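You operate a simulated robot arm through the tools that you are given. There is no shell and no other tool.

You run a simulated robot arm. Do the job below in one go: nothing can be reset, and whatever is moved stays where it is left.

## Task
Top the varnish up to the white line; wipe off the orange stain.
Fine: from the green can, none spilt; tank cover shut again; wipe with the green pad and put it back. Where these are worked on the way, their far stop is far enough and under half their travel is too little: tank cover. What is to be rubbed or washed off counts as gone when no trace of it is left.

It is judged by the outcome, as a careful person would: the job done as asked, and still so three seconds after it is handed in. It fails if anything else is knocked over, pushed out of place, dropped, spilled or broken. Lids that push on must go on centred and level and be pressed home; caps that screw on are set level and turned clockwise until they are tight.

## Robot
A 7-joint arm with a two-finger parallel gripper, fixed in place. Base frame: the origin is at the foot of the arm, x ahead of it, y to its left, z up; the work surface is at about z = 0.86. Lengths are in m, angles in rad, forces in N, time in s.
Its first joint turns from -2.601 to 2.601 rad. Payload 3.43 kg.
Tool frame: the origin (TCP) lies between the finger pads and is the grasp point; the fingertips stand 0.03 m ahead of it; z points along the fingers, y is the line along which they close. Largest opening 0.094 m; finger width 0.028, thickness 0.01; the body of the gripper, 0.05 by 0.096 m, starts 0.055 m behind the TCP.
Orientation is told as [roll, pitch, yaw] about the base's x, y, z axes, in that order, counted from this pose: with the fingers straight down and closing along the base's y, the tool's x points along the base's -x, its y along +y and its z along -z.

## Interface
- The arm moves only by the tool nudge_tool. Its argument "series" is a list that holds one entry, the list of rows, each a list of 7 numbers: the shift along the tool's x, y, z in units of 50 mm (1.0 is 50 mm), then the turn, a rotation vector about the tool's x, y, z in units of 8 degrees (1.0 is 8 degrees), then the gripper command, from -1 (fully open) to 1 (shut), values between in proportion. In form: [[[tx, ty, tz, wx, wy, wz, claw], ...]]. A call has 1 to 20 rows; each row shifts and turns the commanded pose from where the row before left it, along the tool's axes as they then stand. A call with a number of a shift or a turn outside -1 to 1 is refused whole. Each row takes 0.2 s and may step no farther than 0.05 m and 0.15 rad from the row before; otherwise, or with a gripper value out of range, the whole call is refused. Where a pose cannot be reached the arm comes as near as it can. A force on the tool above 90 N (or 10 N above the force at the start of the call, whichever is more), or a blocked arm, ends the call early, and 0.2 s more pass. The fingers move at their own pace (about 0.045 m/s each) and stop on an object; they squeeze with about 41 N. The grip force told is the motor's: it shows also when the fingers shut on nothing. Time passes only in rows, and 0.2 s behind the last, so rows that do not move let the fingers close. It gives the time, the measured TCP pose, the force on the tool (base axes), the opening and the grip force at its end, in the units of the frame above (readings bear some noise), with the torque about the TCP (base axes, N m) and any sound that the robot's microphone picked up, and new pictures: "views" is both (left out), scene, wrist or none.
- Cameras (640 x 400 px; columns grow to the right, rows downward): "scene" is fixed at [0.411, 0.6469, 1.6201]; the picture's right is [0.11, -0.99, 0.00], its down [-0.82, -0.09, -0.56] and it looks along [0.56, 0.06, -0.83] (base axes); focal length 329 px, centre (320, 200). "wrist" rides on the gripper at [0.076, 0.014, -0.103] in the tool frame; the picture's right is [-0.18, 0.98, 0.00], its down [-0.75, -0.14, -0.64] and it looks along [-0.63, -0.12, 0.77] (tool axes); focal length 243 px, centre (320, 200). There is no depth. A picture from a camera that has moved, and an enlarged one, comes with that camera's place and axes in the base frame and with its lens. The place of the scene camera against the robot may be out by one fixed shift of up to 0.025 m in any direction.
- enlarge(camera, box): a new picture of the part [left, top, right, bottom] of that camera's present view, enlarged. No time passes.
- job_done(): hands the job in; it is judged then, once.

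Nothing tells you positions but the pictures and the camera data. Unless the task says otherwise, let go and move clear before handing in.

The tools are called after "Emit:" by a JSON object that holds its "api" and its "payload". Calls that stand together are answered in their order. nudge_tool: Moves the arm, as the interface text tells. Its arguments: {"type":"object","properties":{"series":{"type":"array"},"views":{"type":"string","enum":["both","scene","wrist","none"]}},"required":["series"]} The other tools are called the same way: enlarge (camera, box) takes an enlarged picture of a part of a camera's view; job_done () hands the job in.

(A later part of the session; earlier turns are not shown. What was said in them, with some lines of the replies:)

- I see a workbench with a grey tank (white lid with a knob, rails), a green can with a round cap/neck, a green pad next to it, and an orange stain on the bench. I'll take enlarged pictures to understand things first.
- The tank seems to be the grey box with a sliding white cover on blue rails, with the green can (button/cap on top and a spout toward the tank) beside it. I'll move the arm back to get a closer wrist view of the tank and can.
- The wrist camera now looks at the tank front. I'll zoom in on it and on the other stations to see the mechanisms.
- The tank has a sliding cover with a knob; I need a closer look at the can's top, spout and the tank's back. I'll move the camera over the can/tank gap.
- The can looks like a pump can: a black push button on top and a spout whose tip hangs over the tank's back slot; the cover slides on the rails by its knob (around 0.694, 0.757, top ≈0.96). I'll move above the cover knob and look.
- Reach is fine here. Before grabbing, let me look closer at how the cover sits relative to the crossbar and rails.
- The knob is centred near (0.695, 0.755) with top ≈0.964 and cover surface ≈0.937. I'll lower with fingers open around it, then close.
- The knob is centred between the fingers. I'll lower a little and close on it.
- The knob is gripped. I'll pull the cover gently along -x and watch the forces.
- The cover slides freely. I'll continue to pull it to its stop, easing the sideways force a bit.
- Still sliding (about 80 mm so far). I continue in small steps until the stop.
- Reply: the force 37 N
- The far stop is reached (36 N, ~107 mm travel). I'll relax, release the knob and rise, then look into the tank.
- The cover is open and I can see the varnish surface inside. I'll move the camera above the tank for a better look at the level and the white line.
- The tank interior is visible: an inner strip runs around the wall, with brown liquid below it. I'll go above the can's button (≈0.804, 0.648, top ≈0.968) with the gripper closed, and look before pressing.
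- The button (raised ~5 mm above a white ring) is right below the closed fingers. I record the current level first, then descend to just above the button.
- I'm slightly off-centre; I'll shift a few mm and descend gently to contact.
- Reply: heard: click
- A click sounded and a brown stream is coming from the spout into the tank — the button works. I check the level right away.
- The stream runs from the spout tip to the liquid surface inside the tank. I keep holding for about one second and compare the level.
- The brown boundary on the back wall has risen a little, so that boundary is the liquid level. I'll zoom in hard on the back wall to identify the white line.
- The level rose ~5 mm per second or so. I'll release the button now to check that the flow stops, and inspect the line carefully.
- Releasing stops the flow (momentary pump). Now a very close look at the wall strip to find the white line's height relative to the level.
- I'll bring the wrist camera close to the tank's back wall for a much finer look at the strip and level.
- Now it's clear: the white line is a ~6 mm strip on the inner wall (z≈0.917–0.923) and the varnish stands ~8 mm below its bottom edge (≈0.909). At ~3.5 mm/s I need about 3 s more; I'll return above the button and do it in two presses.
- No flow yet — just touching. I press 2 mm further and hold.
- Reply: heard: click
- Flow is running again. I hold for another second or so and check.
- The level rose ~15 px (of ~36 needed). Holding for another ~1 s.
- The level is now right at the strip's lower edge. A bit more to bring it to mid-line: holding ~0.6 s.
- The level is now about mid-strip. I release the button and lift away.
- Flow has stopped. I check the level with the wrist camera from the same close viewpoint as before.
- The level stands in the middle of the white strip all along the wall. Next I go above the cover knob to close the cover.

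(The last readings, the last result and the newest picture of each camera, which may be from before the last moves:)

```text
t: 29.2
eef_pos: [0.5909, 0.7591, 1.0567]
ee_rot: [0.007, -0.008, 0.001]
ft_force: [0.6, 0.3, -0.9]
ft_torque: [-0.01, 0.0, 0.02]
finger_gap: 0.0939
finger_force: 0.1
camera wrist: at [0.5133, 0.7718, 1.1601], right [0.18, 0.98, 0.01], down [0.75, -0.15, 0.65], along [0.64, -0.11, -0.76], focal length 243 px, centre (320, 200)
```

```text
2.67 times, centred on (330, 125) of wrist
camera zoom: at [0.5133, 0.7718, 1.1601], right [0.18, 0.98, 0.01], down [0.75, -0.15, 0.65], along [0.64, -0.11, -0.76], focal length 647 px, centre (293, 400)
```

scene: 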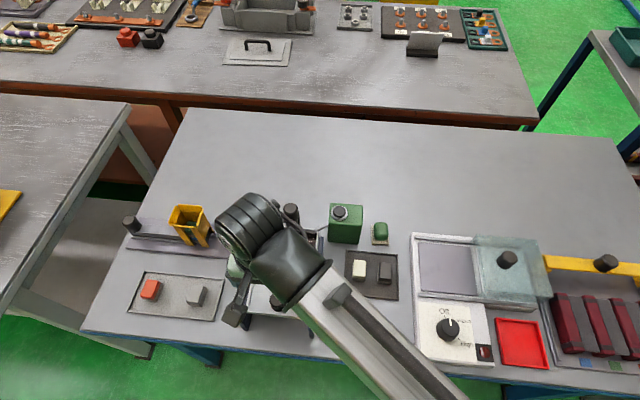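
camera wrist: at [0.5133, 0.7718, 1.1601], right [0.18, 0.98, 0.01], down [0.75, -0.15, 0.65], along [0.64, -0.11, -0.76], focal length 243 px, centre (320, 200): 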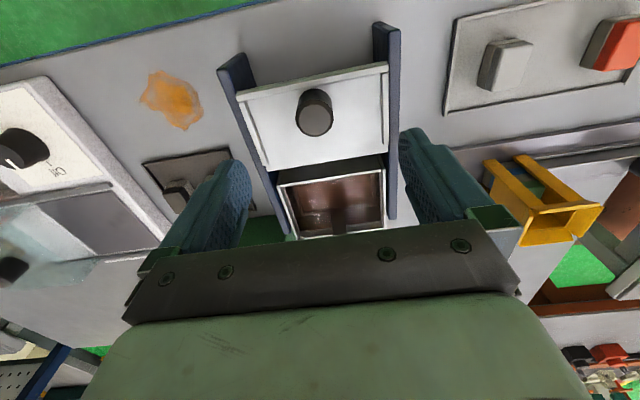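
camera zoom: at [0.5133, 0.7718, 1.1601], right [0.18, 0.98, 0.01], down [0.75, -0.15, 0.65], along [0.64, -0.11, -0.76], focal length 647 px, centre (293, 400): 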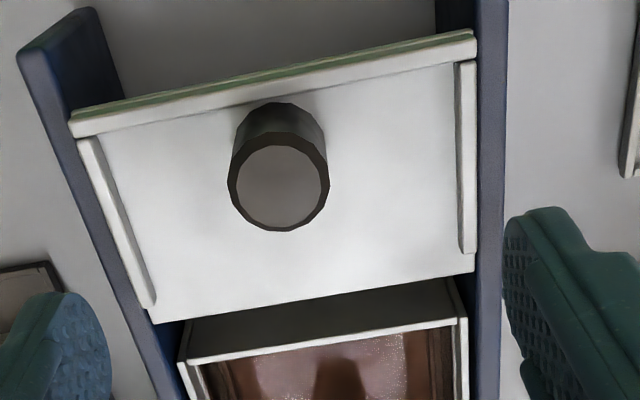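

Knob at (0.591, 0.755). I lower around it and grip.

Emit:
{"api": "nudge_tool", "payload": {"series": [[[0, -0.08, 0.42, 0, 0, 0, -1], [0, 0, 0.42, 0, 0, 0, -1], [0, 0, 0.42, 0, 0, 0, -1], [0, 0, 0.39, 0, 0, 0, -1], [0, 0, 0, 0, 0, 0, -1], [0, 0, 0, 0, 0, 0, 1], [0, 0, 0, 0, 0, 0, 1], [0, 0, 0, 0, 0, 0, 1], [0, 0, 0, 0, 0, 0, 1], [0, 0, 0, 0, 0, 0, 1]]], "views": "wrist"}}

```text
t: 31.4
eef_pos: [0.5929, 0.7547, 0.9754]
ee_rot: [0.005, -0.006, 0.001]
ft_force: [1.0, 7.5, 1.3]
ft_torque: [-0.46, -0.06, -0.04]
finger_gap: 0.0317
finger_force: 39.9
camera wrist: at [0.5151, 0.7678, 1.0785], right [0.18, 0.98, 0.01], down [0.75, -0.15, 0.65], along [0.64, -0.11, -0.76], focal length 243 px, centre (320, 200)
```

wrist: 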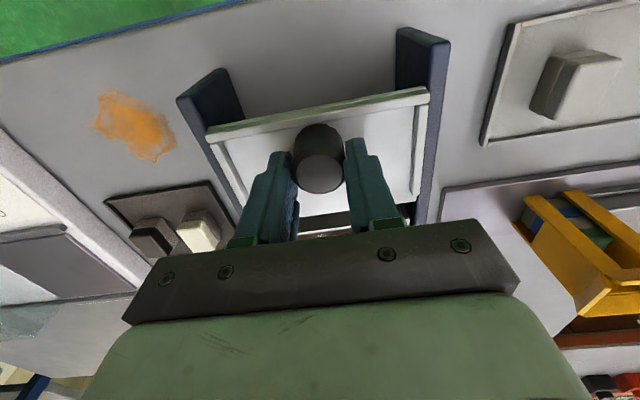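

Gripped. I push the cover back toward the tank (+x) in steps.

Emit:
{"api": "nudge_tool", "payload": {"series": [[[-0.2, 0.02, 0, 0, 0, 0, 1], [-0.25, 0.0, 0, 0, 0, 0, 1], [-0.25, 0, 0, 0, 0, 0, 1], [-0.25, 0, 0, 0, 0, 0, 1]]], "views": "none"}}

Emit:
{"api": "nudge_tool", "payload": {"series": [[[-0.25, 0, 0, 0, 0, 0, 1], [-0.25, 0, 0, 0, 0, 0, 1], [-0.25, 0, 0, 0, 0, 0, 1], [-0.2, 0, 0, 0, 0, 0, 1]]], "views": "wrist"}}

```text
t: 32.4
eef_pos: [0.6412, 0.7548, 0.9754]
ee_rot: [0.007, -0.006, 0.0]
ft_force: [0.6, 19.8, -8.8]
ft_torque: [-0.5, -0.09, -0.04]
finger_gap: 0.0319
finger_force: 45.5
```

```text
t: 33.4
eef_pos: [0.6869, 0.7556, 0.9759]
ee_rot: [0.004, -0.008, -0.001]
ft_force: [0.2, 10.5, 6.4]
ft_torque: [-0.73, 0.82, -0.13]
finger_gap: 0.0317
finger_force: 45.5
camera wrist: at [0.6094, 0.768, 1.0786], right [0.18, 0.98, 0.01], down [0.75, -0.14, 0.65], along [0.64, -0.11, -0.76], focal length 243 px, centre (320, 200)
```

wrist: 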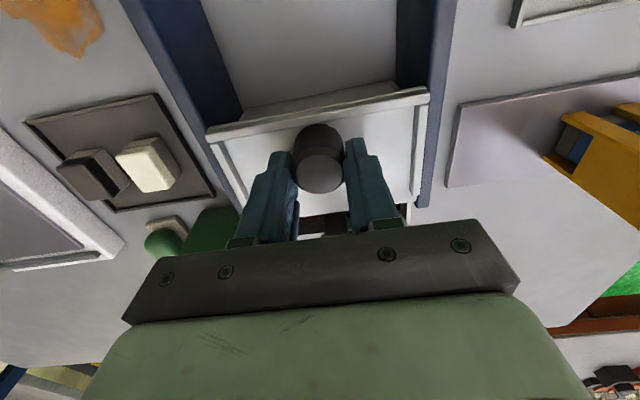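

Emit:
{"api": "nudge_tool", "payload": {"series": [[[-0.1, 0.02, 0, 0, 0, 0, 1], [-0.1, 0, 0, 0, 0, 0, 1], [-0.04, 0, 0, 0, 0, 0, 1], [0, 0, 0, 0, 0, 0, 1]]], "views": "none"}}

```text
t: 34.4
eef_pos: [0.6978, 0.7549, 0.9758]
ee_rot: [0.005, -0.008, -0.001]
ft_force: [-13.7, -2.8, 18.0]
ft_torque: [-0.91, -0.47, -0.13]
finger_gap: 0.0315
finger_force: 44.8
```

Emit:
{"api": "nudge_tool", "payload": {"series": [[[-0.05, 0, 0, 0, 0, 0, 1], [0, 0, 0, 0, 0, 0, 1]]], "views": "none"}}

```text
t: 35.0
eef_pos: [0.6988, 0.7553, 0.9749]
ee_rot: [0.003, -0.001, 0.002]
ft_force: [-32.2, -5.8, 4.6]
ft_torque: [-0.66, 0.21, 0.0]
finger_gap: 0.0315
finger_force: 45.5
```

The cover is firmly at its closed stop (-32 N). I relax, open the fingers and lift.

Emit:
{"api": "nudge_tool", "payload": {"series": [[[0.06, 0, 0, 0, 0, 0, 1], [0, 0, 0, 0, 0, 0, -0.3], [0, 0, 0, 0, 0, 0, -0.3], [0, 0, 0, 0, 0, 0, -0.3], [0, 0, -0.4, 0, 0, 0, -0.3], [0, 0, -0.8, 0, 0, 0, -0.3], [0, 0, -0.8, 0, 0, 0, -0.3], [0, 0, -0.4, 0, 0, 0, -0.3]]]}}

Emit:
{"api": "enlarge", "payload": {"camera": "wrist", "box": [200, 0, 440, 160]}}

```text
t: 36.8
eef_pos: [0.698, 0.7542, 1.0922]
ee_rot: [0.007, -0.008, 0.0]
ft_force: [-0.4, -0.5, -0.5]
ft_torque: [-0.01, 0.0, -0.03]
finger_gap: 0.0613
finger_force: 0.1
camera wrist: at [0.6211, 0.7668, 1.1957], right [0.18, 0.98, 0.01], down [0.75, -0.15, 0.65], along [0.64, -0.11, -0.76], focal length 243 px, centre (320, 200)
```

scene: 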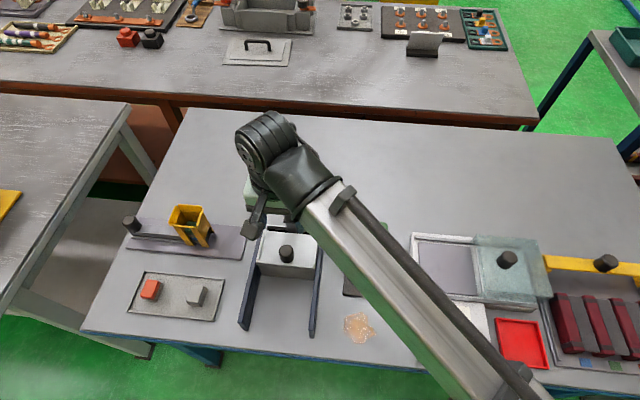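
wrist: 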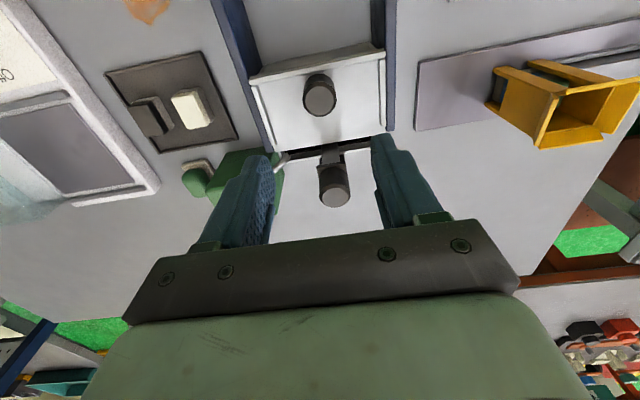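

```text
2.50 times, centred on (320, 80) of wrist
camera zoom: at [0.6211, 0.7668, 1.1957], right [0.18, 0.98, 0.01], down [0.75, -0.15, 0.65], along [0.64, -0.11, -0.76], focal length 606 px, centre (320, 500)
```

zoom: 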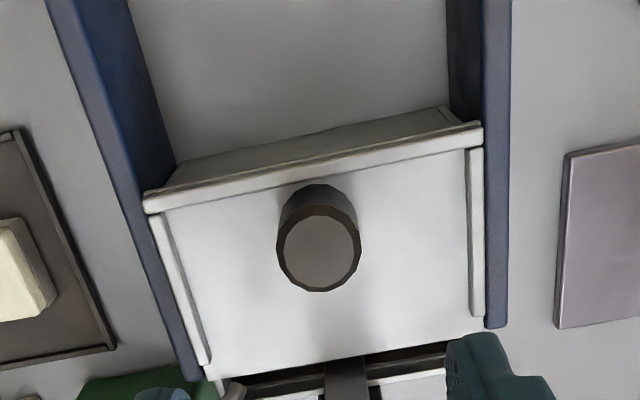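

The cover is shut exactly as at the start. Now the wiping: I move the camera over the green pad beside the can for a closer look.

Emit:
{"api": "nudge_tool", "payload": {"series": [[[0, -0.8, -0.2, 0, 0, 0, -1], [0, -0.8, -0.1, 0, 0, 0, -1], [-0.4, -0.8, 0, 0, 0, 0, -1], [-0.5, -0.8, 0, 0, 0, 0, -1], [-0.5, -0.8, 0, 0, 0, 0, -1], [0, 0, 0, 0, 0, 0, -1]]]}}

Emit:
{"api": "enlarge", "payload": {"camera": "wrist", "box": [230, 30, 430, 200]}}

Emit:
{"api": "enlarge", "payload": {"camera": "scene", "box": [365, 215, 397, 250]}}

```text
t: 38.2
eef_pos: [0.7686, 0.5512, 1.1089]
ee_rot: [0.008, -0.009, -0.001]
ft_force: [0.3, 0.2, 0.4]
ft_torque: [0.01, 0.02, -0.03]
finger_gap: 0.0939
finger_force: 0.0
camera wrist: at [0.691, 0.5648, 1.2113], right [0.18, 0.98, 0.01], down [0.75, -0.14, 0.65], along [0.64, -0.11, -0.76], focal length 243 px, centre (320, 200)
```

scene: 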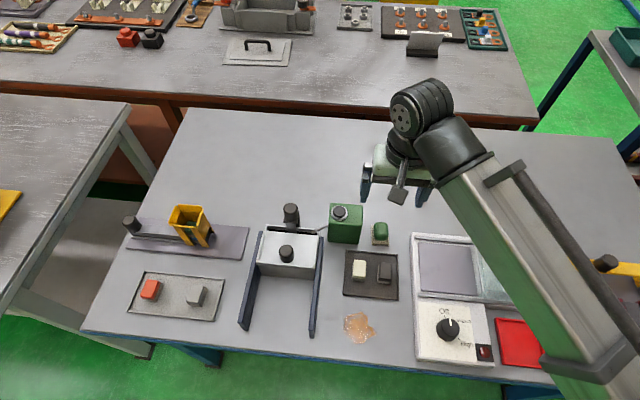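
wrist: 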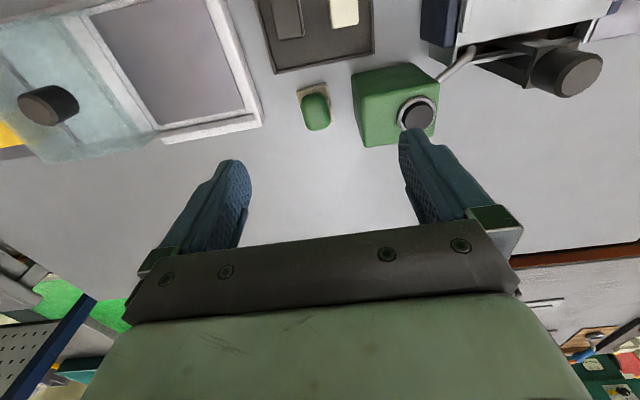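

```text
2.35 times, centred on (330, 115) of wrist
camera zoom: at [0.691, 0.5648, 1.2113], right [0.18, 0.98, 0.01], down [0.75, -0.14, 0.65], along [0.64, -0.11, -0.76], focal length 571 px, centre (296, 400)
```

zoom: 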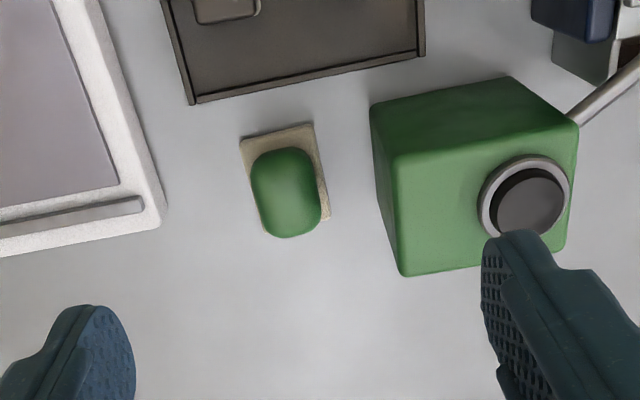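

```text
11.43 times, centred on (381, 232) of scene
camera zoom: at [0.411, 0.6469, 1.6201], right [0.11, -0.99, 0.0], down [-0.82, -0.09, -0.56], along [0.56, 0.06, -0.83], focal length 3755 px, centre (-377, -171)
```

zoom: 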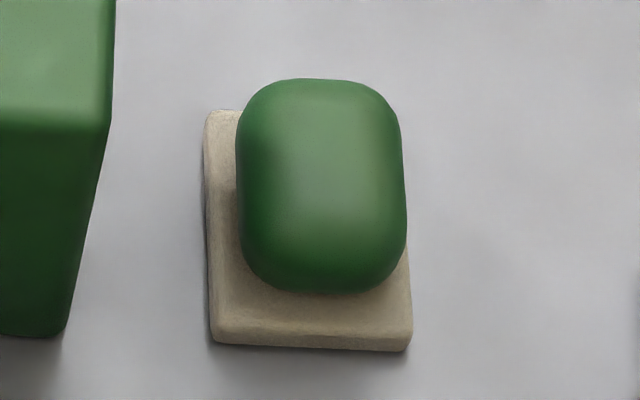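

The green pad is a green grip on a beige felt base at about (0.808, 0.540), close to the can (can side at y≈0.594). I'll move above it with a partly opened gripper and check alignment.

Emit:
{"api": "nudge_tool", "payload": {"series": [[[-0.26, -0.08, 0.6, 0, 0, 0, -0.15], [-0.26, -0.08, 0.6, 0, 0, 0, -0.15], [-0.26, -0.08, 0.6, 0, 0, 0, -0.15], [0, 0, 0.2, 0, 0, 0, -0.15], [0, 0, 0, 0, 0, 0, -0.15]]]}}

Emit:
{"api": "enlarge", "payload": {"camera": "wrist", "box": [230, 50, 430, 220]}}

Emit:
{"api": "enlarge", "payload": {"camera": "scene", "box": [330, 180, 430, 260]}}

```text
t: 39.4
eef_pos: [0.8092, 0.543, 1.0111]
ee_rot: [0.007, -0.008, 0.001]
ft_force: [0.5, 0.5, 0.5]
ft_torque: [0.02, 0.02, -0.03]
finger_gap: 0.0541
finger_force: 0.1
camera wrist: at [0.7312, 0.5558, 1.1137], right [0.18, 0.98, 0.01], down [0.75, -0.15, 0.65], along [0.64, -0.11, -0.76], focal length 243 px, centre (320, 200)
```

scene: 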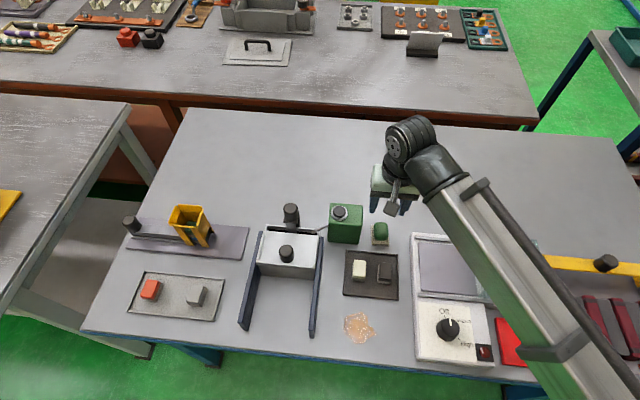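
wrist: 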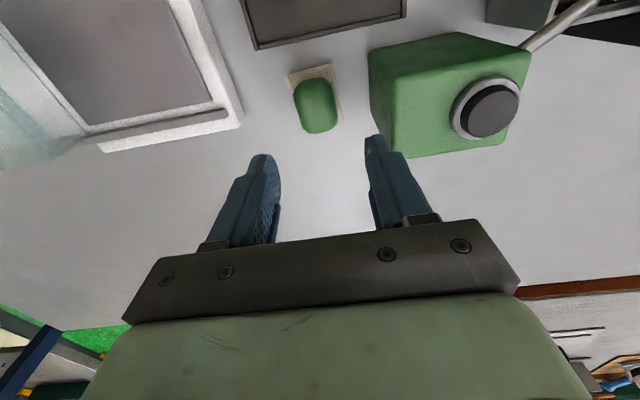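

```text
2.35 times, centred on (330, 135) of wrist
camera zoom: at [0.7312, 0.5558, 1.1137], right [0.18, 0.98, 0.01], down [0.75, -0.15, 0.65], along [0.64, -0.11, -0.76], focal length 571 px, centre (296, 353)
```

zoom: 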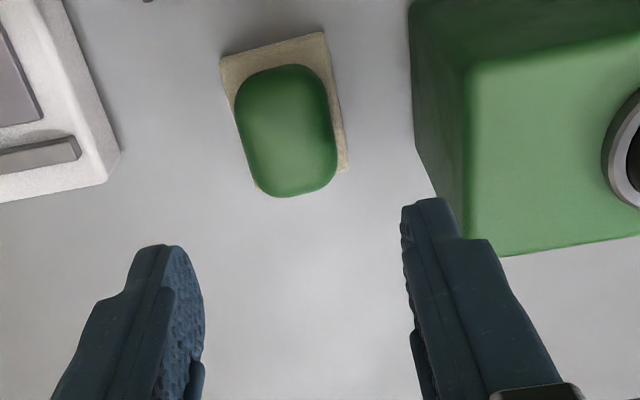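

```text
5.00 times, centred on (380, 220) of scene
camera zoom: at [0.411, 0.6469, 1.6201], right [0.11, -0.99, 0.0], down [-0.82, -0.09, -0.56], along [0.56, 0.06, -0.83], focal length 1643 px, centre (20, 100)
```

zoom: 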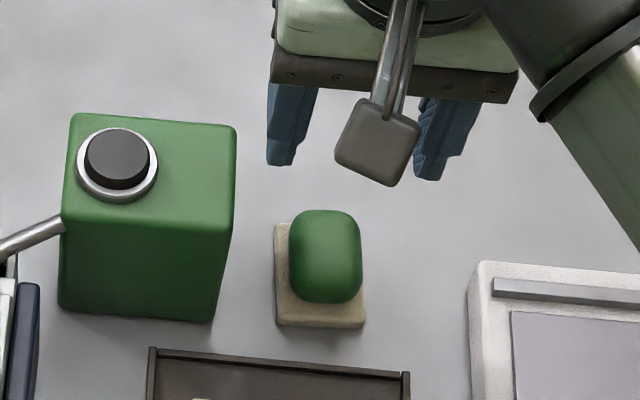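

Pad centre is (0.807, 0.539), grip mid-height ≈0.888, base top ≈0.870. I'll descend partway, keeping clear of the can, and check.

Emit:
{"api": "nudge_tool", "payload": {"series": [[[0.04, -0.08, 0.3, 0, 0, 0, -0.15], [0, 0, 0.5, 0, 0, 0, -0.15], [0, 0, 0.5, 0, 0, 0, -0.15], [0, 0, 0.3, 0, 0, 0, -0.15], [0, 0, 0, 0, 0, 0, -0.15]]]}}

Emit:
{"api": "enlarge", "payload": {"camera": "wrist", "box": [230, 80, 430, 250]}}

Emit:
{"api": "enlarge", "payload": {"camera": "scene", "box": [330, 180, 430, 260]}}

```text
t: 40.6
eef_pos: [0.8066, 0.5386, 0.9285]
ee_rot: [0.006, -0.007, 0.0]
ft_force: [-0.5, 0.4, 0.0]
ft_torque: [0.01, -0.01, 0.01]
finger_gap: 0.054
finger_force: 0.1
camera wrist: at [0.7284, 0.552, 1.0326], right [0.18, 0.98, 0.01], down [0.75, -0.15, 0.65], along [0.64, -0.11, -0.76], focal length 243 px, centre (320, 200)
```

scene: 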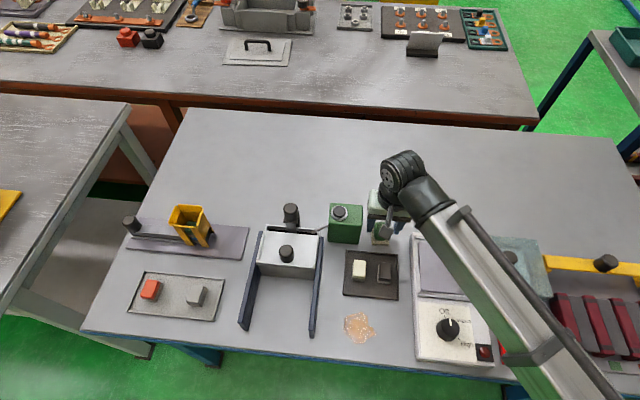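
wrist: 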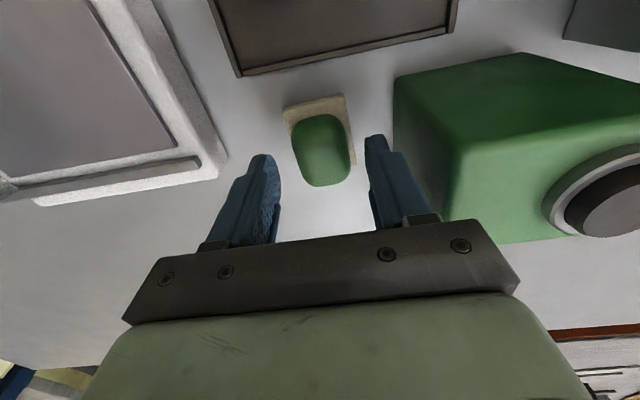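

```text
2.35 times, centred on (330, 165) of wrist
camera zoom: at [0.7284, 0.552, 1.0326], right [0.18, 0.98, 0.01], down [0.75, -0.15, 0.65], along [0.64, -0.11, -0.76], focal length 571 px, centre (296, 282)
```

zoom: 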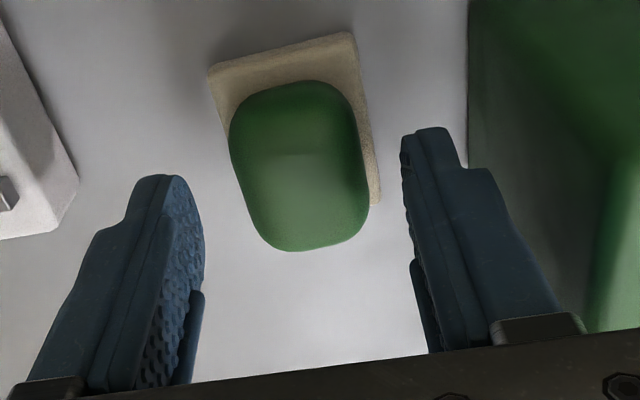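

```text
5.00 times, centred on (380, 220) of scene
camera zoom: at [0.411, 0.6469, 1.6201], right [0.11, -0.99, 0.0], down [-0.82, -0.09, -0.56], along [0.56, 0.06, -0.83], focal length 1643 px, centre (20, 100)
```

zoom: 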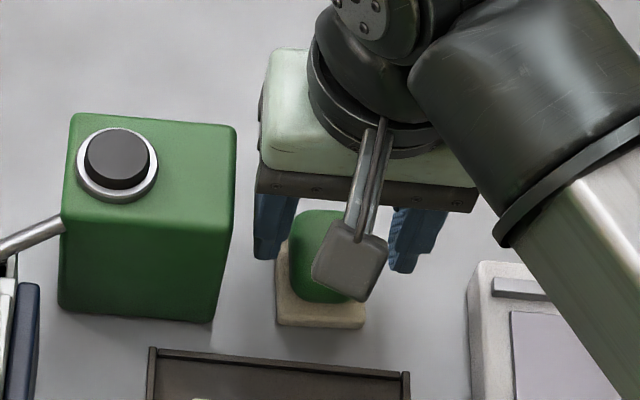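

Well aligned. I lower to grasp height and close on the grip.

Emit:
{"api": "nudge_tool", "payload": {"series": [[[0, 0.01, 0.25, 0, 0, 0, -0.15], [0, 0, 0.22, 0, 0, 0, -0.15], [0, 0, 0, 0, 0, 0, -0.15], [0, 0, 0, 0, 0, 0, 1], [0, 0, 0, 0, 0, 0, 1], [0, 0, 0, 0, 0, 0, 1], [0, 0, 0, 0, 0, 0, 1]]]}}

Emit:
{"api": "enlarge", "payload": {"camera": "wrist", "box": [230, 80, 430, 250]}}

```text
t: 42.2
eef_pos: [0.8063, 0.5404, 0.9071]
ee_rot: [0.006, -0.007, 0.0]
ft_force: [0.1, 0.3, -0.2]
ft_torque: [-0.02, -0.02, 0.02]
finger_gap: 0.0348
finger_force: 40.8
camera wrist: at [0.7282, 0.5527, 1.0105], right [0.18, 0.98, 0.01], down [0.75, -0.15, 0.65], along [0.64, -0.11, -0.76], focal length 243 px, centre (320, 200)
```

scene: 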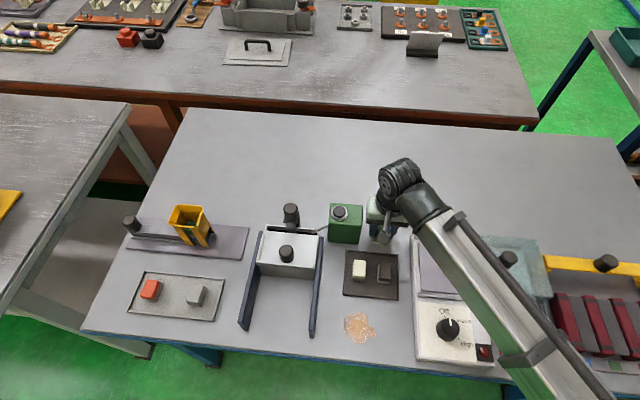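
wrist: 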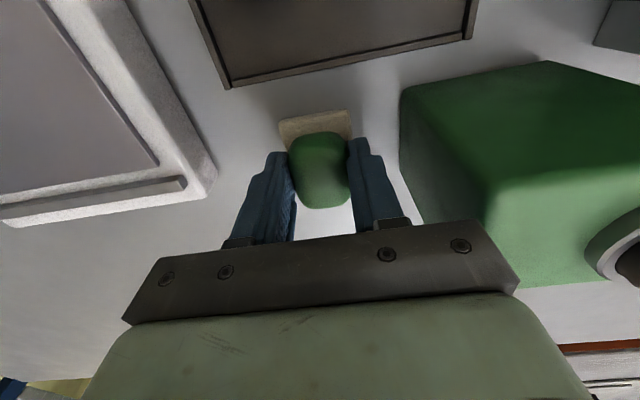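

```text
2.35 times, centred on (330, 165) of wrist
camera zoom: at [0.7282, 0.5527, 1.0105], right [0.18, 0.98, 0.01], down [0.75, -0.15, 0.65], along [0.64, -0.11, -0.76], focal length 571 px, centre (296, 282)
```

zoom: 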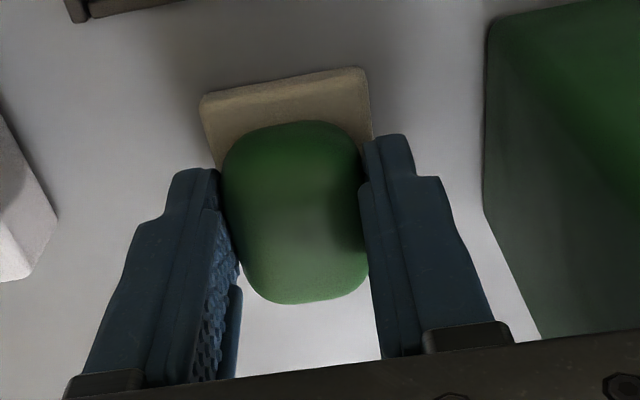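

The pad is gripped (gap 0.035, TCP z 0.907 with the felt on the bench). The stain centre is about (0.576, 0.581), roughly 7×6 cm. I lift the pad and carry it above the stain.

Emit:
{"api": "nudge_tool", "payload": {"series": [[[0, 0, -0.3, 0, 0, 0, 1], [0, 0, -0.6, 0, 0, 0, 1], [0, 0, -0.6, 0, 0, 0, 1], [0, 0, -0.4, 0, 0, 0, 1], [0.5, 0.08, 0, 0, 0, 0, 1], [0.6, 0.1, 0, 0, 0, 0, 1], [0.6, 0.1, 0, 0, 0, 0, 1], [0.6, 0.1, 0, 0, 0, 0, 1], [0.6, 0.1, 0, 0, 0, 0, 1], [0.6, 0.1, 0, 0, 0, 0, 1], [0.6, 0.1, 0, 0, 0, 0, 1], [0.5, 0.1, 0, 0, 0, 0, 1], [0, 0, 0, 0, 0, 0, 1]]]}}

Emit:
{"api": "enlarge", "payload": {"camera": "scene", "box": [300, 180, 440, 350]}}

Emit:
{"api": "enlarge", "payload": {"camera": "wrist", "box": [220, 0, 420, 220]}}

```text
t: 45.0
eef_pos: [0.5773, 0.5797, 0.9976]
ee_rot: [0.007, -0.006, 0.0]
ft_force: [0.4, -0.4, 0.2]
ft_torque: [0.0, 0.02, -0.02]
finger_gap: 0.0347
finger_force: 40.9
camera wrist: at [0.4997, 0.5916, 1.1005], right [0.18, 0.98, 0.01], down [0.75, -0.15, 0.65], along [0.64, -0.11, -0.76], focal length 243 px, centre (320, 200)
```

scene: 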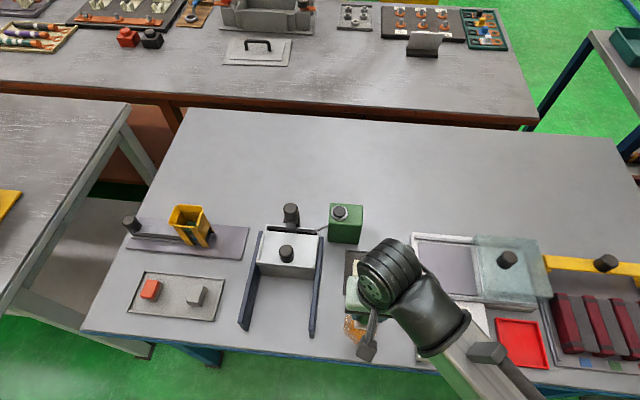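
wrist: 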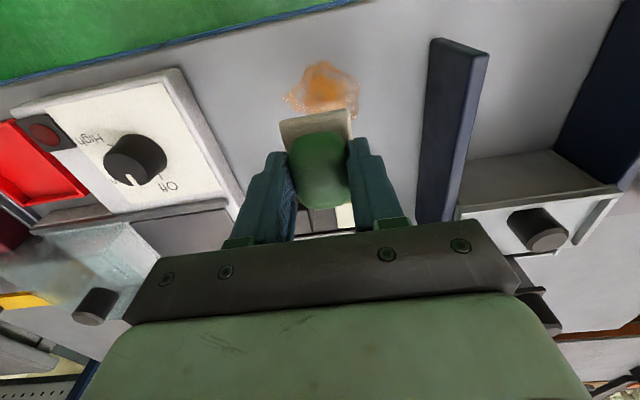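

```text
2.35 times, centred on (370, 265) of scene
camera zoom: at [0.411, 0.6469, 1.6201], right [0.11, -0.99, 0.0], down [-0.82, -0.09, -0.56], along [0.56, 0.06, -0.83], focal length 773 px, centre (202, 47)
```

zoom: 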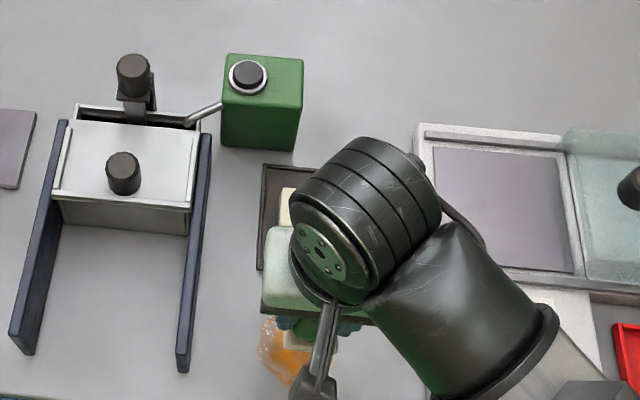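

```text
1.82 times, centred on (320, 110) of wrist
camera zoom: at [0.4997, 0.5916, 1.1005], right [0.18, 0.98, 0.01], down [0.75, -0.15, 0.65], along [0.64, -0.11, -0.76], focal length 441 px, centre (320, 364)
```

zoom: 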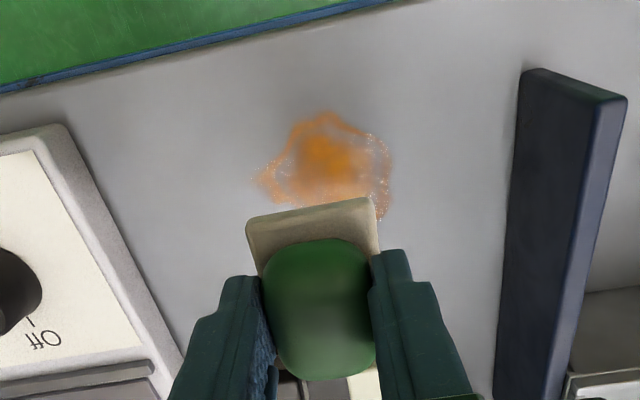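

The pad is held and above the stain (which spans x≈0.544–0.613, y≈0.548–0.617). I move over one side and lower gently onto the bench.

Emit:
{"api": "nudge_tool", "payload": {"series": [[[0.2, -0.36, 0, 0, 0, 0, 1], [0, 0, 0.5, 0, 0, 0, 1], [0, 0, 0.5, 0, 0, 0, 1], [0, 0, 0.5, 0, 0, 0, 1], [0, 0, 0.26, 0, 0, 0, 1], [0, 0, 0, 0, 0, 0, 1]]], "views": "wrist"}}

```text
t: 46.4
eef_pos: [0.5668, 0.5606, 0.9106]
ee_rot: [0.007, -0.007, -0.001]
ft_force: [0.0, -0.1, -0.7]
ft_torque: [0.04, 0.03, -0.01]
finger_gap: 0.0348
finger_force: 40.7
camera wrist: at [0.4893, 0.5739, 1.014], right [0.18, 0.98, 0.01], down [0.75, -0.15, 0.65], along [0.64, -0.11, -0.76], focal length 243 px, centre (320, 200)
```

wrist: 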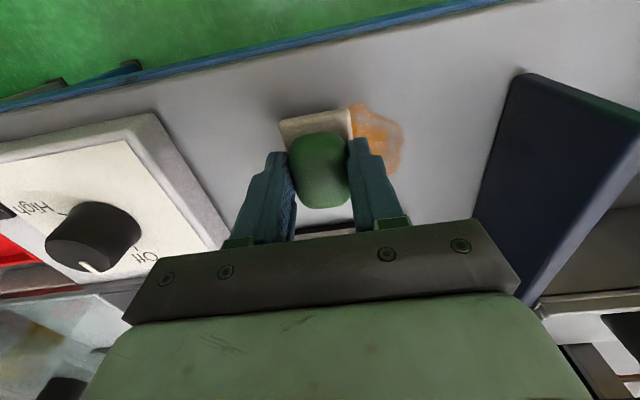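

Emit:
{"api": "nudge_tool", "payload": {"series": [[[0, 0, 0.06, 0, 0, 0, 1], [0, 0, 0.02, 0, 0, 0, 1], [0, 0, 0, 0, 0, 0, 1]]], "views": "none"}}

```text
t: 47.2
eef_pos: [0.5662, 0.5612, 0.9073]
ee_rot: [0.007, -0.007, 0.001]
ft_force: [-0.5, -0.6, -0.8]
ft_torque: [0.03, -0.01, 0.0]
finger_gap: 0.0347
finger_force: 41.2
```

Emit:
{"api": "nudge_tool", "payload": {"series": [[[0, 0, 0.03, 0, 0, 0, 1], [0, 0, 0.02, 0, 0, 0, 1], [0, 0, 0, 0, 0, 0, 1]]], "views": "none"}}

```text
t: 48.0
eef_pos: [0.566, 0.5615, 0.9066]
ee_rot: [0.006, -0.007, -0.001]
ft_force: [-1.8, -3.1, 20.0]
ft_torque: [-0.48, 0.09, -0.04]
finger_gap: 0.0349
finger_force: 40.6
```

Contact at ~20 N. Now I rub in a raster: strokes along x while stepping in +y across the stain.

Emit:
{"api": "nudge_tool", "payload": {"series": [[[-0.35, 0, 0, 0, 0, 0, 1], [-0.35, 0, 0, 0, 0, 0, 1], [0.35, 0, 0, 0, 0, 0, 1], [0.35, 0.2, 0, 0, 0, 0, 1], [-0.35, 0, 0, 0, 0, 0, 1], [-0.35, 0, 0, 0, 0, 0, 1], [0.35, 0, 0, 0, 0, 0, 1], [0.35, 0.2, 0, 0, 0, 0, 1], [-0.35, 0, 0, 0, 0, 0, 1], [-0.35, 0, 0, 0, 0, 0, 1], [0.35, 0, 0, 0, 0, 0, 1], [0.35, 0.2, 0, 0, 0, 0, 1], [-0.35, 0, 0, 0, 0, 0, 1], [-0.35, 0, 0, 0, 0, 0, 1], [0.35, 0, 0, 0, 0, 0, 1], [0.35, 0.2, 0, 0, 0, 0, 1], [-0.35, 0, 0, 0, 0, 0, 1], [-0.35, 0, 0, 0, 0, 0, 1], [0.35, 0, 0, 0, 0, 0, 1], [0.35, 0, 0, 0, 0, 0, 1]]]}}

Emit:
{"api": "enlarge", "payload": {"camera": "wrist", "box": [220, 50, 440, 250]}}

Emit:
{"api": "enlarge", "payload": {"camera": "scene", "box": [320, 280, 410, 360]}}

```text
t: 52.2
eef_pos: [0.5666, 0.602, 0.9059]
ee_rot: [0.007, -0.011, 0.001]
ft_force: [15.5, 1.4, 33.8]
ft_torque: [-0.19, -0.12, 0.06]
finger_gap: 0.035
finger_force: 41.0
camera wrist: at [0.489, 0.6146, 1.0087], right [0.18, 0.98, 0.01], down [0.75, -0.15, 0.65], along [0.64, -0.11, -0.76], focal length 243 px, centre (320, 200)
```

scene: 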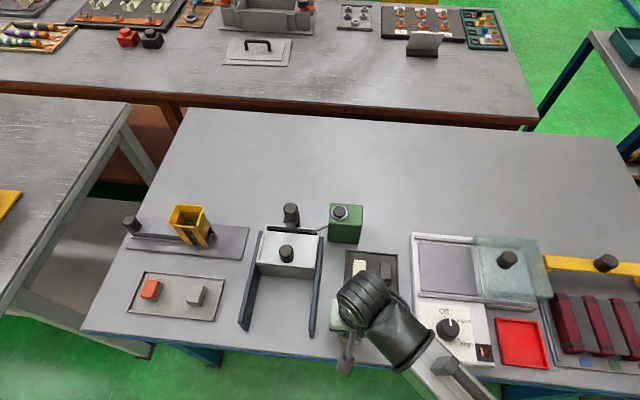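
wrist: 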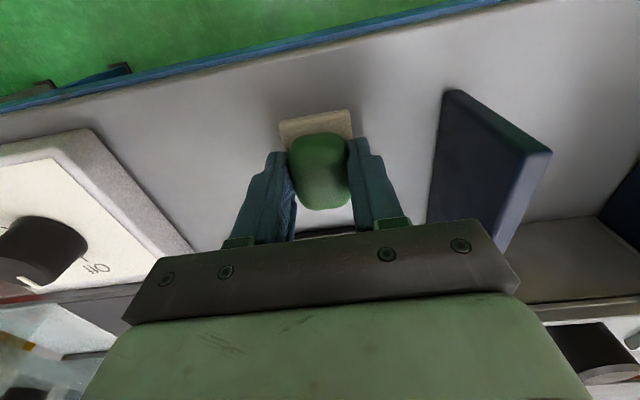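

```text
2.00 times, centred on (330, 150) of wrist
camera zoom: at [0.489, 0.6146, 1.0087], right [0.18, 0.98, 0.01], down [0.75, -0.15, 0.65], along [0.64, -0.11, -0.76], focal length 485 px, centre (300, 300)
```

zoom: 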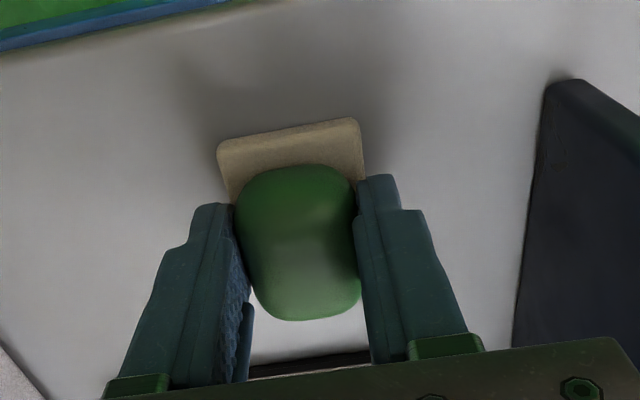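

```text
5.00 times, centred on (365, 320) of scene
camera zoom: at [0.411, 0.6469, 1.6201], right [0.11, -0.99, 0.0], down [-0.82, -0.09, -0.56], along [0.56, 0.06, -0.83], focal length 1643 px, centre (95, -400)
```

zoom: 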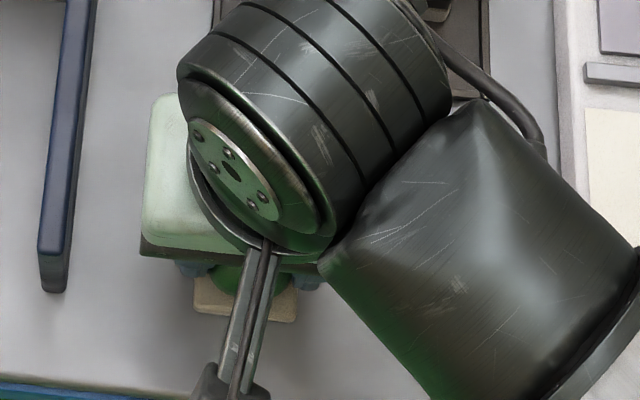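

The visible area looks clean. One more raster pass back for thoroughness, with slightly less pressure, then I lift and inspect.

Emit:
{"api": "nudge_tool", "payload": {"series": [[[0.05, 0.08, -0.02, 0, 0, 0, 1], [-0.4, 0, 0, 0, 0, 0, 1], [-0.4, 0, 0, 0, 0, 0, 1], [0.4, 0, 0, 0, 0, 0, 1], [0.4, -0.24, 0, 0, 0, 0, 1], [-0.4, 0, 0, 0, 0, 0, 1], [-0.4, 0, 0, 0, 0, 0, 1], [0.4, 0, 0, 0, 0, 0, 1], [0.4, -0.24, 0, 0, 0, 0, 1], [-0.4, 0, 0, 0, 0, 0, 1], [-0.4, 0, 0, 0, 0, 0, 1], [0.4, 0, 0, 0, 0, 0, 1], [0.4, -0.24, 0, 0, 0, 0, 1], [-0.4, 0, 0, 0, 0, 0, 1], [-0.4, 0, 0, 0, 0, 0, 1], [0.4, 0, 0, 0, 0, 0, 1], [0.4, -0.24, 0, 0, 0, 0, 1], [-0.4, 0, 0, 0, 0, 0, 1], [-0.4, 0, 0, 0, 0, 0, 1], [0.4, 0, 0, 0, 0, 0, 1]]], "views": "none"}}

Emit:
{"api": "nudge_tool", "payload": {"series": [[[0, 0, -0.4, 0, 0, 0, 1], [0, 0, -0.8, 0, 0, 0, 1], [0, 0, -0.8, 0, 0, 0, 1], [-0.6, -0.1, 0, 0, 0, 0, 1], [-0.8, -0.1, 0, 0, 0, 0, 1], [-0.8, -0.1, 0, 0, 0, 0, 1], [-0.8, -0.1, 0, 0, 0, 0, 1], [0, 0, 0, 0, 0, 0, 1]]]}}

Emit:
{"api": "enlarge", "payload": {"camera": "scene", "box": [310, 280, 410, 370]}}

Emit:
{"api": "enlarge", "payload": {"camera": "wrist", "box": [220, 0, 440, 220]}}

```text
t: 56.4
eef_pos: [0.5855, 0.5561, 0.9061]
ee_rot: [0.006, -0.007, -0.001]
ft_force: [2.4, -0.3, 4.4]
ft_torque: [-0.09, 0.03, 0.06]
finger_gap: 0.0348
finger_force: 41.0
```

```text
t: 58.2
eef_pos: [0.7358, 0.5368, 1.0054]
ee_rot: [0.007, -0.006, 0.0]
ft_force: [-0.2, -0.3, -0.2]
ft_torque: [-0.02, 0.03, -0.04]
finger_gap: 0.0349
finger_force: 41.0
camera wrist: at [0.6578, 0.5504, 1.1085], right [0.18, 0.98, 0.01], down [0.75, -0.15, 0.65], along [0.64, -0.11, -0.76], focal length 243 px, centre (320, 200)
```

scene: 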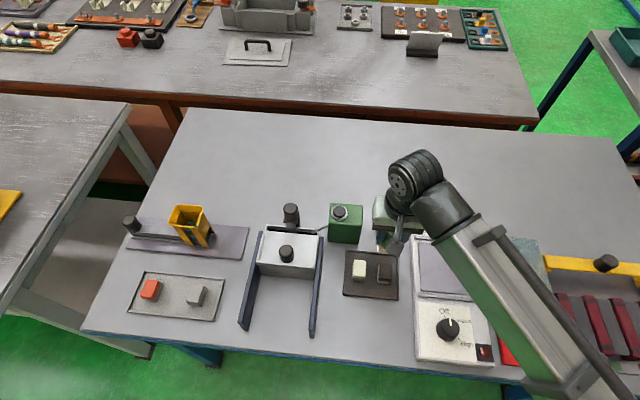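
wrist: 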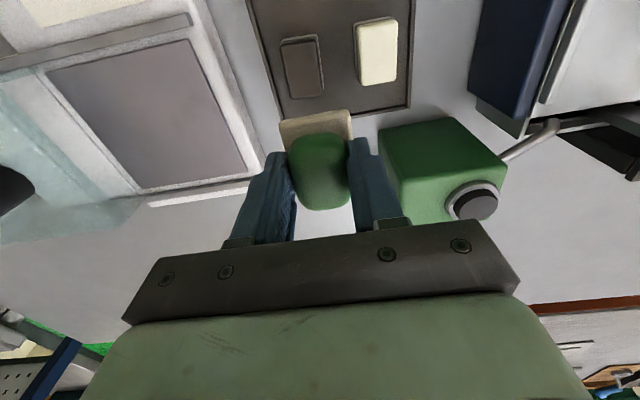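

```text
4.44 times, centred on (360, 325) of scene
camera zoom: at [0.411, 0.6469, 1.6201], right [0.11, -0.99, 0.0], down [-0.82, -0.09, -0.56], along [0.56, 0.06, -0.83], focal length 1460 px, centre (142, -356)
```

zoom: 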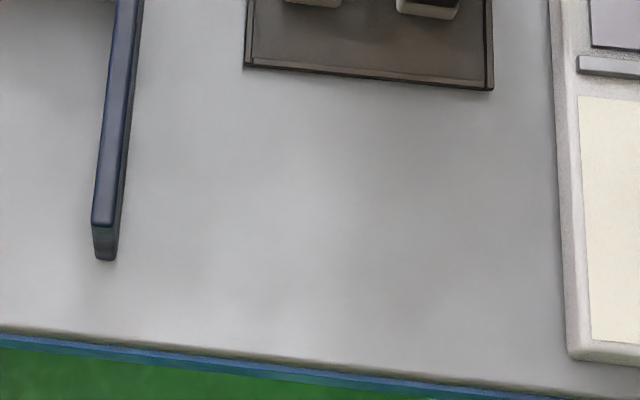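

```text
1.82 times, centred on (330, 110) of wrist
camera zoom: at [0.6578, 0.5504, 1.1085], right [0.18, 0.98, 0.01], down [0.75, -0.15, 0.65], along [0.64, -0.11, -0.76], focal length 441 px, centre (302, 364)
```

zoom: 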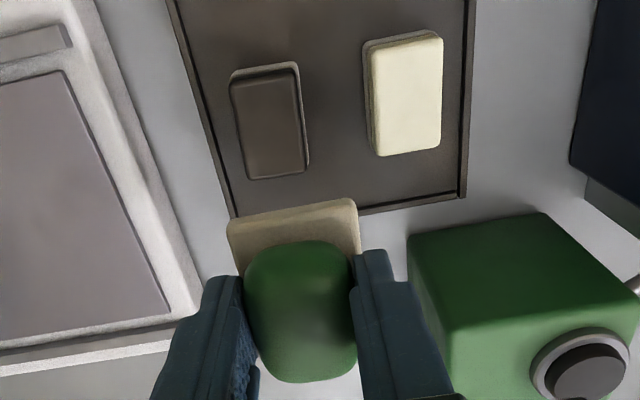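

The stain looks gone. I take a tighter look for any faint traces before putting the pad back.

Emit:
{"api": "enlarge", "payload": {"camera": "scene", "box": [338, 302, 388, 348]}}

Emit:
{"api": "enlarge", "payload": {"camera": "scene", "box": [250, 190, 420, 300]}}

```text
8.70 times, centred on (363, 325) of scene
camera zoom: at [0.411, 0.6469, 1.6201], right [0.11, -0.99, 0.0], down [-0.82, -0.09, -0.56], along [0.56, 0.06, -0.83], focal length 2857 px, centre (-54, -887)
```

zoom: 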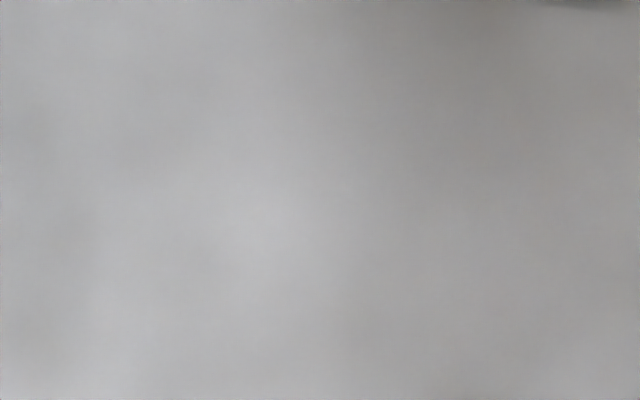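

```text
3.64 times, centred on (335, 245) of scene
camera zoom: at [0.411, 0.6469, 1.6201], right [0.11, -0.99, 0.0], down [-0.82, -0.09, -0.56], along [0.56, 0.06, -0.83], focal length 1195 px, centre (266, 36)
```

zoom: 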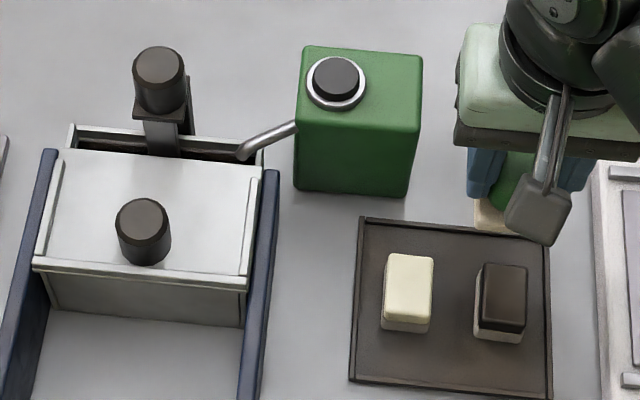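

No trace remains. I carry the pad back above its original place (TCP 0.806, 0.540) and lower it.

Emit:
{"api": "nudge_tool", "payload": {"series": [[[-0.47, 0.024, 0, 0, 0, 0, 1], [-0.47, 0.024, 0, 0, 0, 0, 1], [-0.47, 0.024, 0, 0, 0, 0, 1], [0, 0, 0.5, 0, 0, 0, 1], [0, 0, 0.5, 0, 0, 0, 1], [0, 0, 0.5, 0, 0, 0, 1], [0, 0, 0, 0, 0, 0, 1]]]}}

Emit:
{"api": "enlarge", "payload": {"camera": "wrist", "box": [230, 80, 430, 250]}}

```text
t: 59.8
eef_pos: [0.8015, 0.5402, 0.9353]
ee_rot: [0.005, -0.008, 0.0]
ft_force: [-0.3, 0.1, -0.9]
ft_torque: [-0.02, -0.02, 0.0]
finger_gap: 0.0347
finger_force: 40.7
camera wrist: at [0.7246, 0.5534, 1.0385], right [0.18, 0.98, 0.01], down [0.75, -0.15, 0.65], along [0.64, -0.11, -0.76], focal length 243 px, centre (320, 200)
```

scene: 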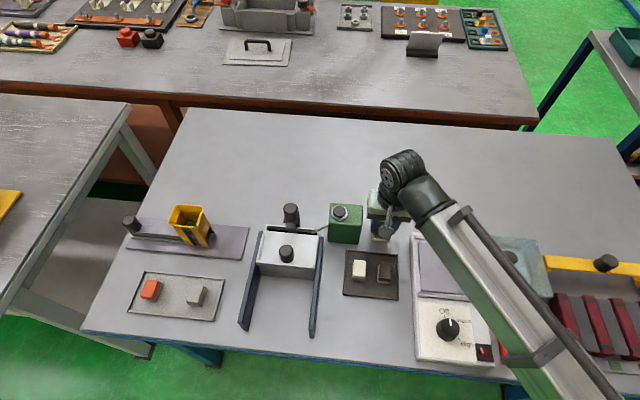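
wrist: 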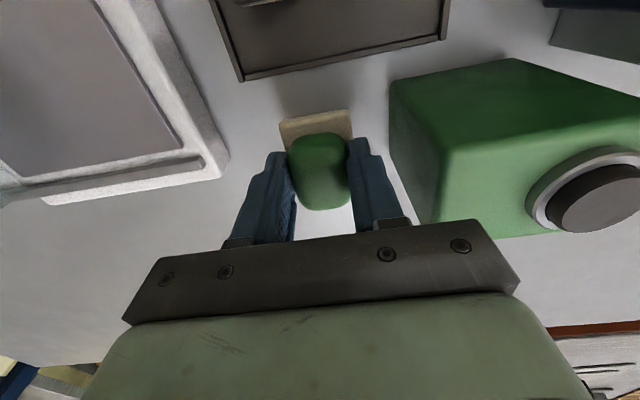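

```text
2.35 times, centred on (330, 165) of wrist
camera zoom: at [0.7246, 0.5534, 1.0385], right [0.18, 0.98, 0.01], down [0.75, -0.15, 0.65], along [0.64, -0.11, -0.76], focal length 571 px, centre (296, 282)
```

zoom: 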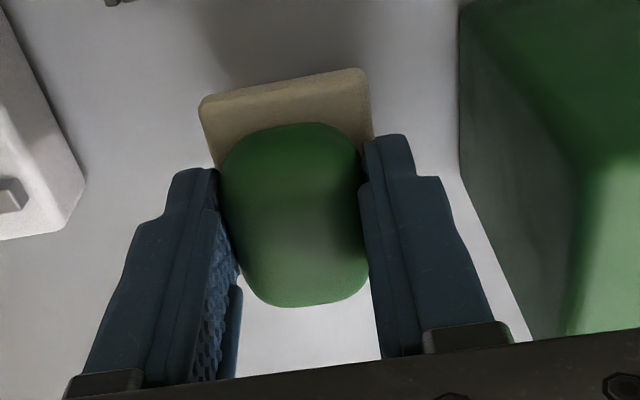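

Emit:
{"api": "nudge_tool", "payload": {"series": [[[-0.09, 0, 0.2, 0, 0, 0, 1], [0, 0, 0.25, 0, 0, 0, 1], [0, 0, 0.08, 0, 0, 0, 1], [0, 0, 0, 0, 0, 0, 1]]], "views": "none"}}

```text
t: 60.8
eef_pos: [0.8079, 0.5416, 0.9092]
ee_rot: [0.006, -0.006, -0.001]
ft_force: [1.0, -0.1, -1.1]
ft_torque: [0.01, -0.03, 0.02]
finger_gap: 0.0348
finger_force: 40.9
```

Emit:
{"api": "nudge_tool", "payload": {"series": [[[0.03, -0.024, 0.03, 0, 0, 0, 1], [0, 0, 0.03, 0, 0, 0, 1], [0, 0, 0, 0, 0, 0, 1]]], "views": "none"}}

```text
t: 61.6
eef_pos: [0.8063, 0.5405, 0.9062]
ee_rot: [0.006, -0.008, 0.0]
ft_force: [-1.0, 2.0, 12.6]
ft_torque: [-0.2, 0.15, -0.04]
finger_gap: 0.0349
finger_force: 41.3
```

The pad is back on the bench at its original pose. I ease off, open partially (can is close) and lift straight up.

Emit:
{"api": "nudge_tool", "payload": {"series": [[[0, 0, -0.02, 0, 0, 0, 1], [0, 0, 0, 0, 0, 0, -0.15], [0, 0, 0, 0, 0, 0, -0.15], [0, 0, 0, 0, 0, 0, -0.15], [0, 0, -0.3, 0, 0, 0, -0.15], [0, 0, -0.6, 0, 0, 0, -0.15], [0, 0, -0.8, 0, 0, 0, -0.15], [0, 0, -0.8, 0, 0, 0, -0.15], [0, 0, -0.8, 0, 0, 0, -0.15], [0, 0, -0.8, 0, 0, 0, -0.15]]]}}

Emit:
{"api": "enlarge", "payload": {"camera": "wrist", "box": [230, 30, 430, 200]}}

Emit:
{"api": "enlarge", "payload": {"camera": "scene", "box": [230, 180, 420, 350]}}

Emit:
{"api": "enlarge", "payload": {"camera": "scene", "box": [365, 215, 397, 250]}}

```text
t: 63.8
eef_pos: [0.8103, 0.5409, 1.1113]
ee_rot: [0.002, -0.006, -0.001]
ft_force: [0.0, -0.1, -0.1]
ft_torque: [0.0, 0.01, 0.02]
finger_gap: 0.0539
finger_force: 0.1
camera wrist: at [0.7322, 0.5549, 1.2148], right [0.18, 0.98, 0.01], down [0.75, -0.14, 0.65], along [0.64, -0.11, -0.76], focal length 243 px, centre (320, 200)
```

scene: 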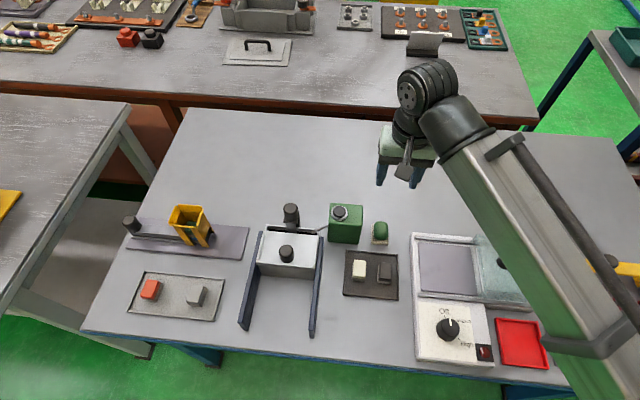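
wrist: 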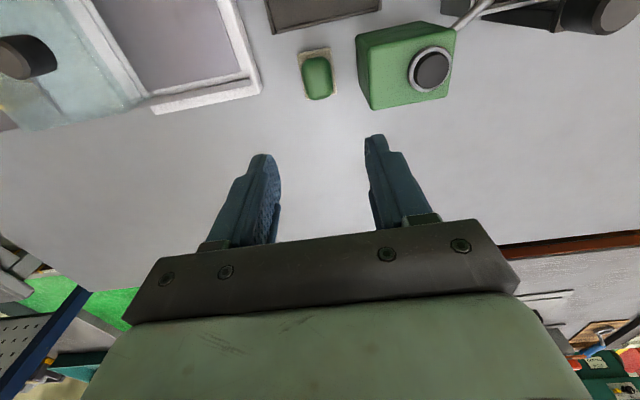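

```text
2.35 times, centred on (330, 115) of wrist
camera zoom: at [0.7322, 0.5549, 1.2148], right [0.18, 0.98, 0.01], down [0.75, -0.14, 0.65], along [0.64, -0.11, -0.76], focal length 571 px, centre (296, 400)
```

zoom: 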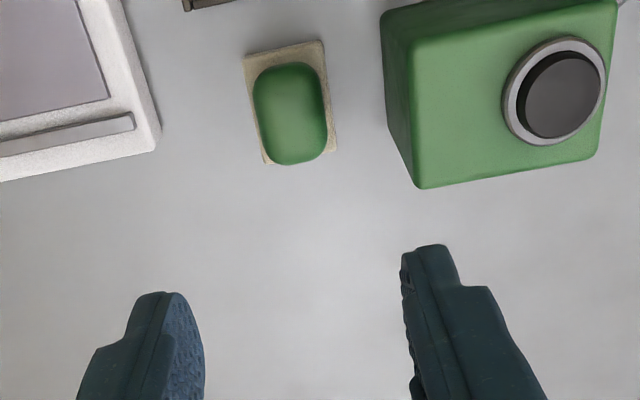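

```text
2.35 times, centred on (325, 265) of scene
camera zoom: at [0.411, 0.6469, 1.6201], right [0.11, -0.99, 0.0], down [-0.82, -0.09, -0.56], along [0.56, 0.06, -0.83], focal length 773 px, centre (308, 47)
```

zoom: 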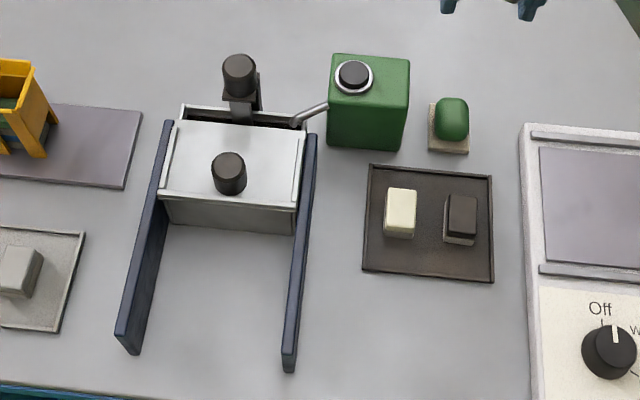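

```text
11.43 times, centred on (381, 232) of scene
camera zoom: at [0.411, 0.6469, 1.6201], right [0.11, -0.99, 0.0], down [-0.82, -0.09, -0.56], along [0.56, 0.06, -0.83], focal length 3755 px, centre (-377, -171)
```

zoom: 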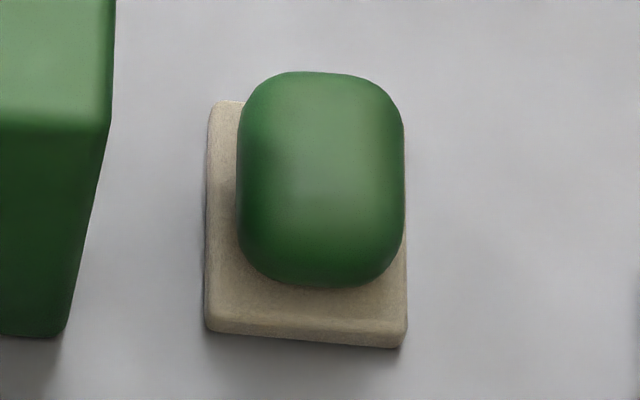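

The pad is back within ~2 mm of where it was and the stain is gone. The tank cover is shut as it was at the start, the varnish stood mid-line, and nothing else has moved. The arm is empty and clear, so I hand in.

Emit:
{"api": "job_done", "payload": {}}

```text
The job is handed in.
```

I topped the varnish up to the white line and wiped off the orange stain, then handed the job in.

- **Varnish:** I filled from the green can by pressing the button on its top. The level stopped at about the middle of the white line on the tank's inner wall. I saw no spill or drip.
- **Tank cover:** I slid it open to its far stop for the filling. Afterwards I pushed it back to its closed stop.
- **Stain:** After two passes with the green pad, close-up pictures showed no trace left.
- **Green pad:** It is back in its place, within about 2 mm of where it started.

Nothing else on the bench appears to have moved. The gripper was empty and clear of everything when I handed in.
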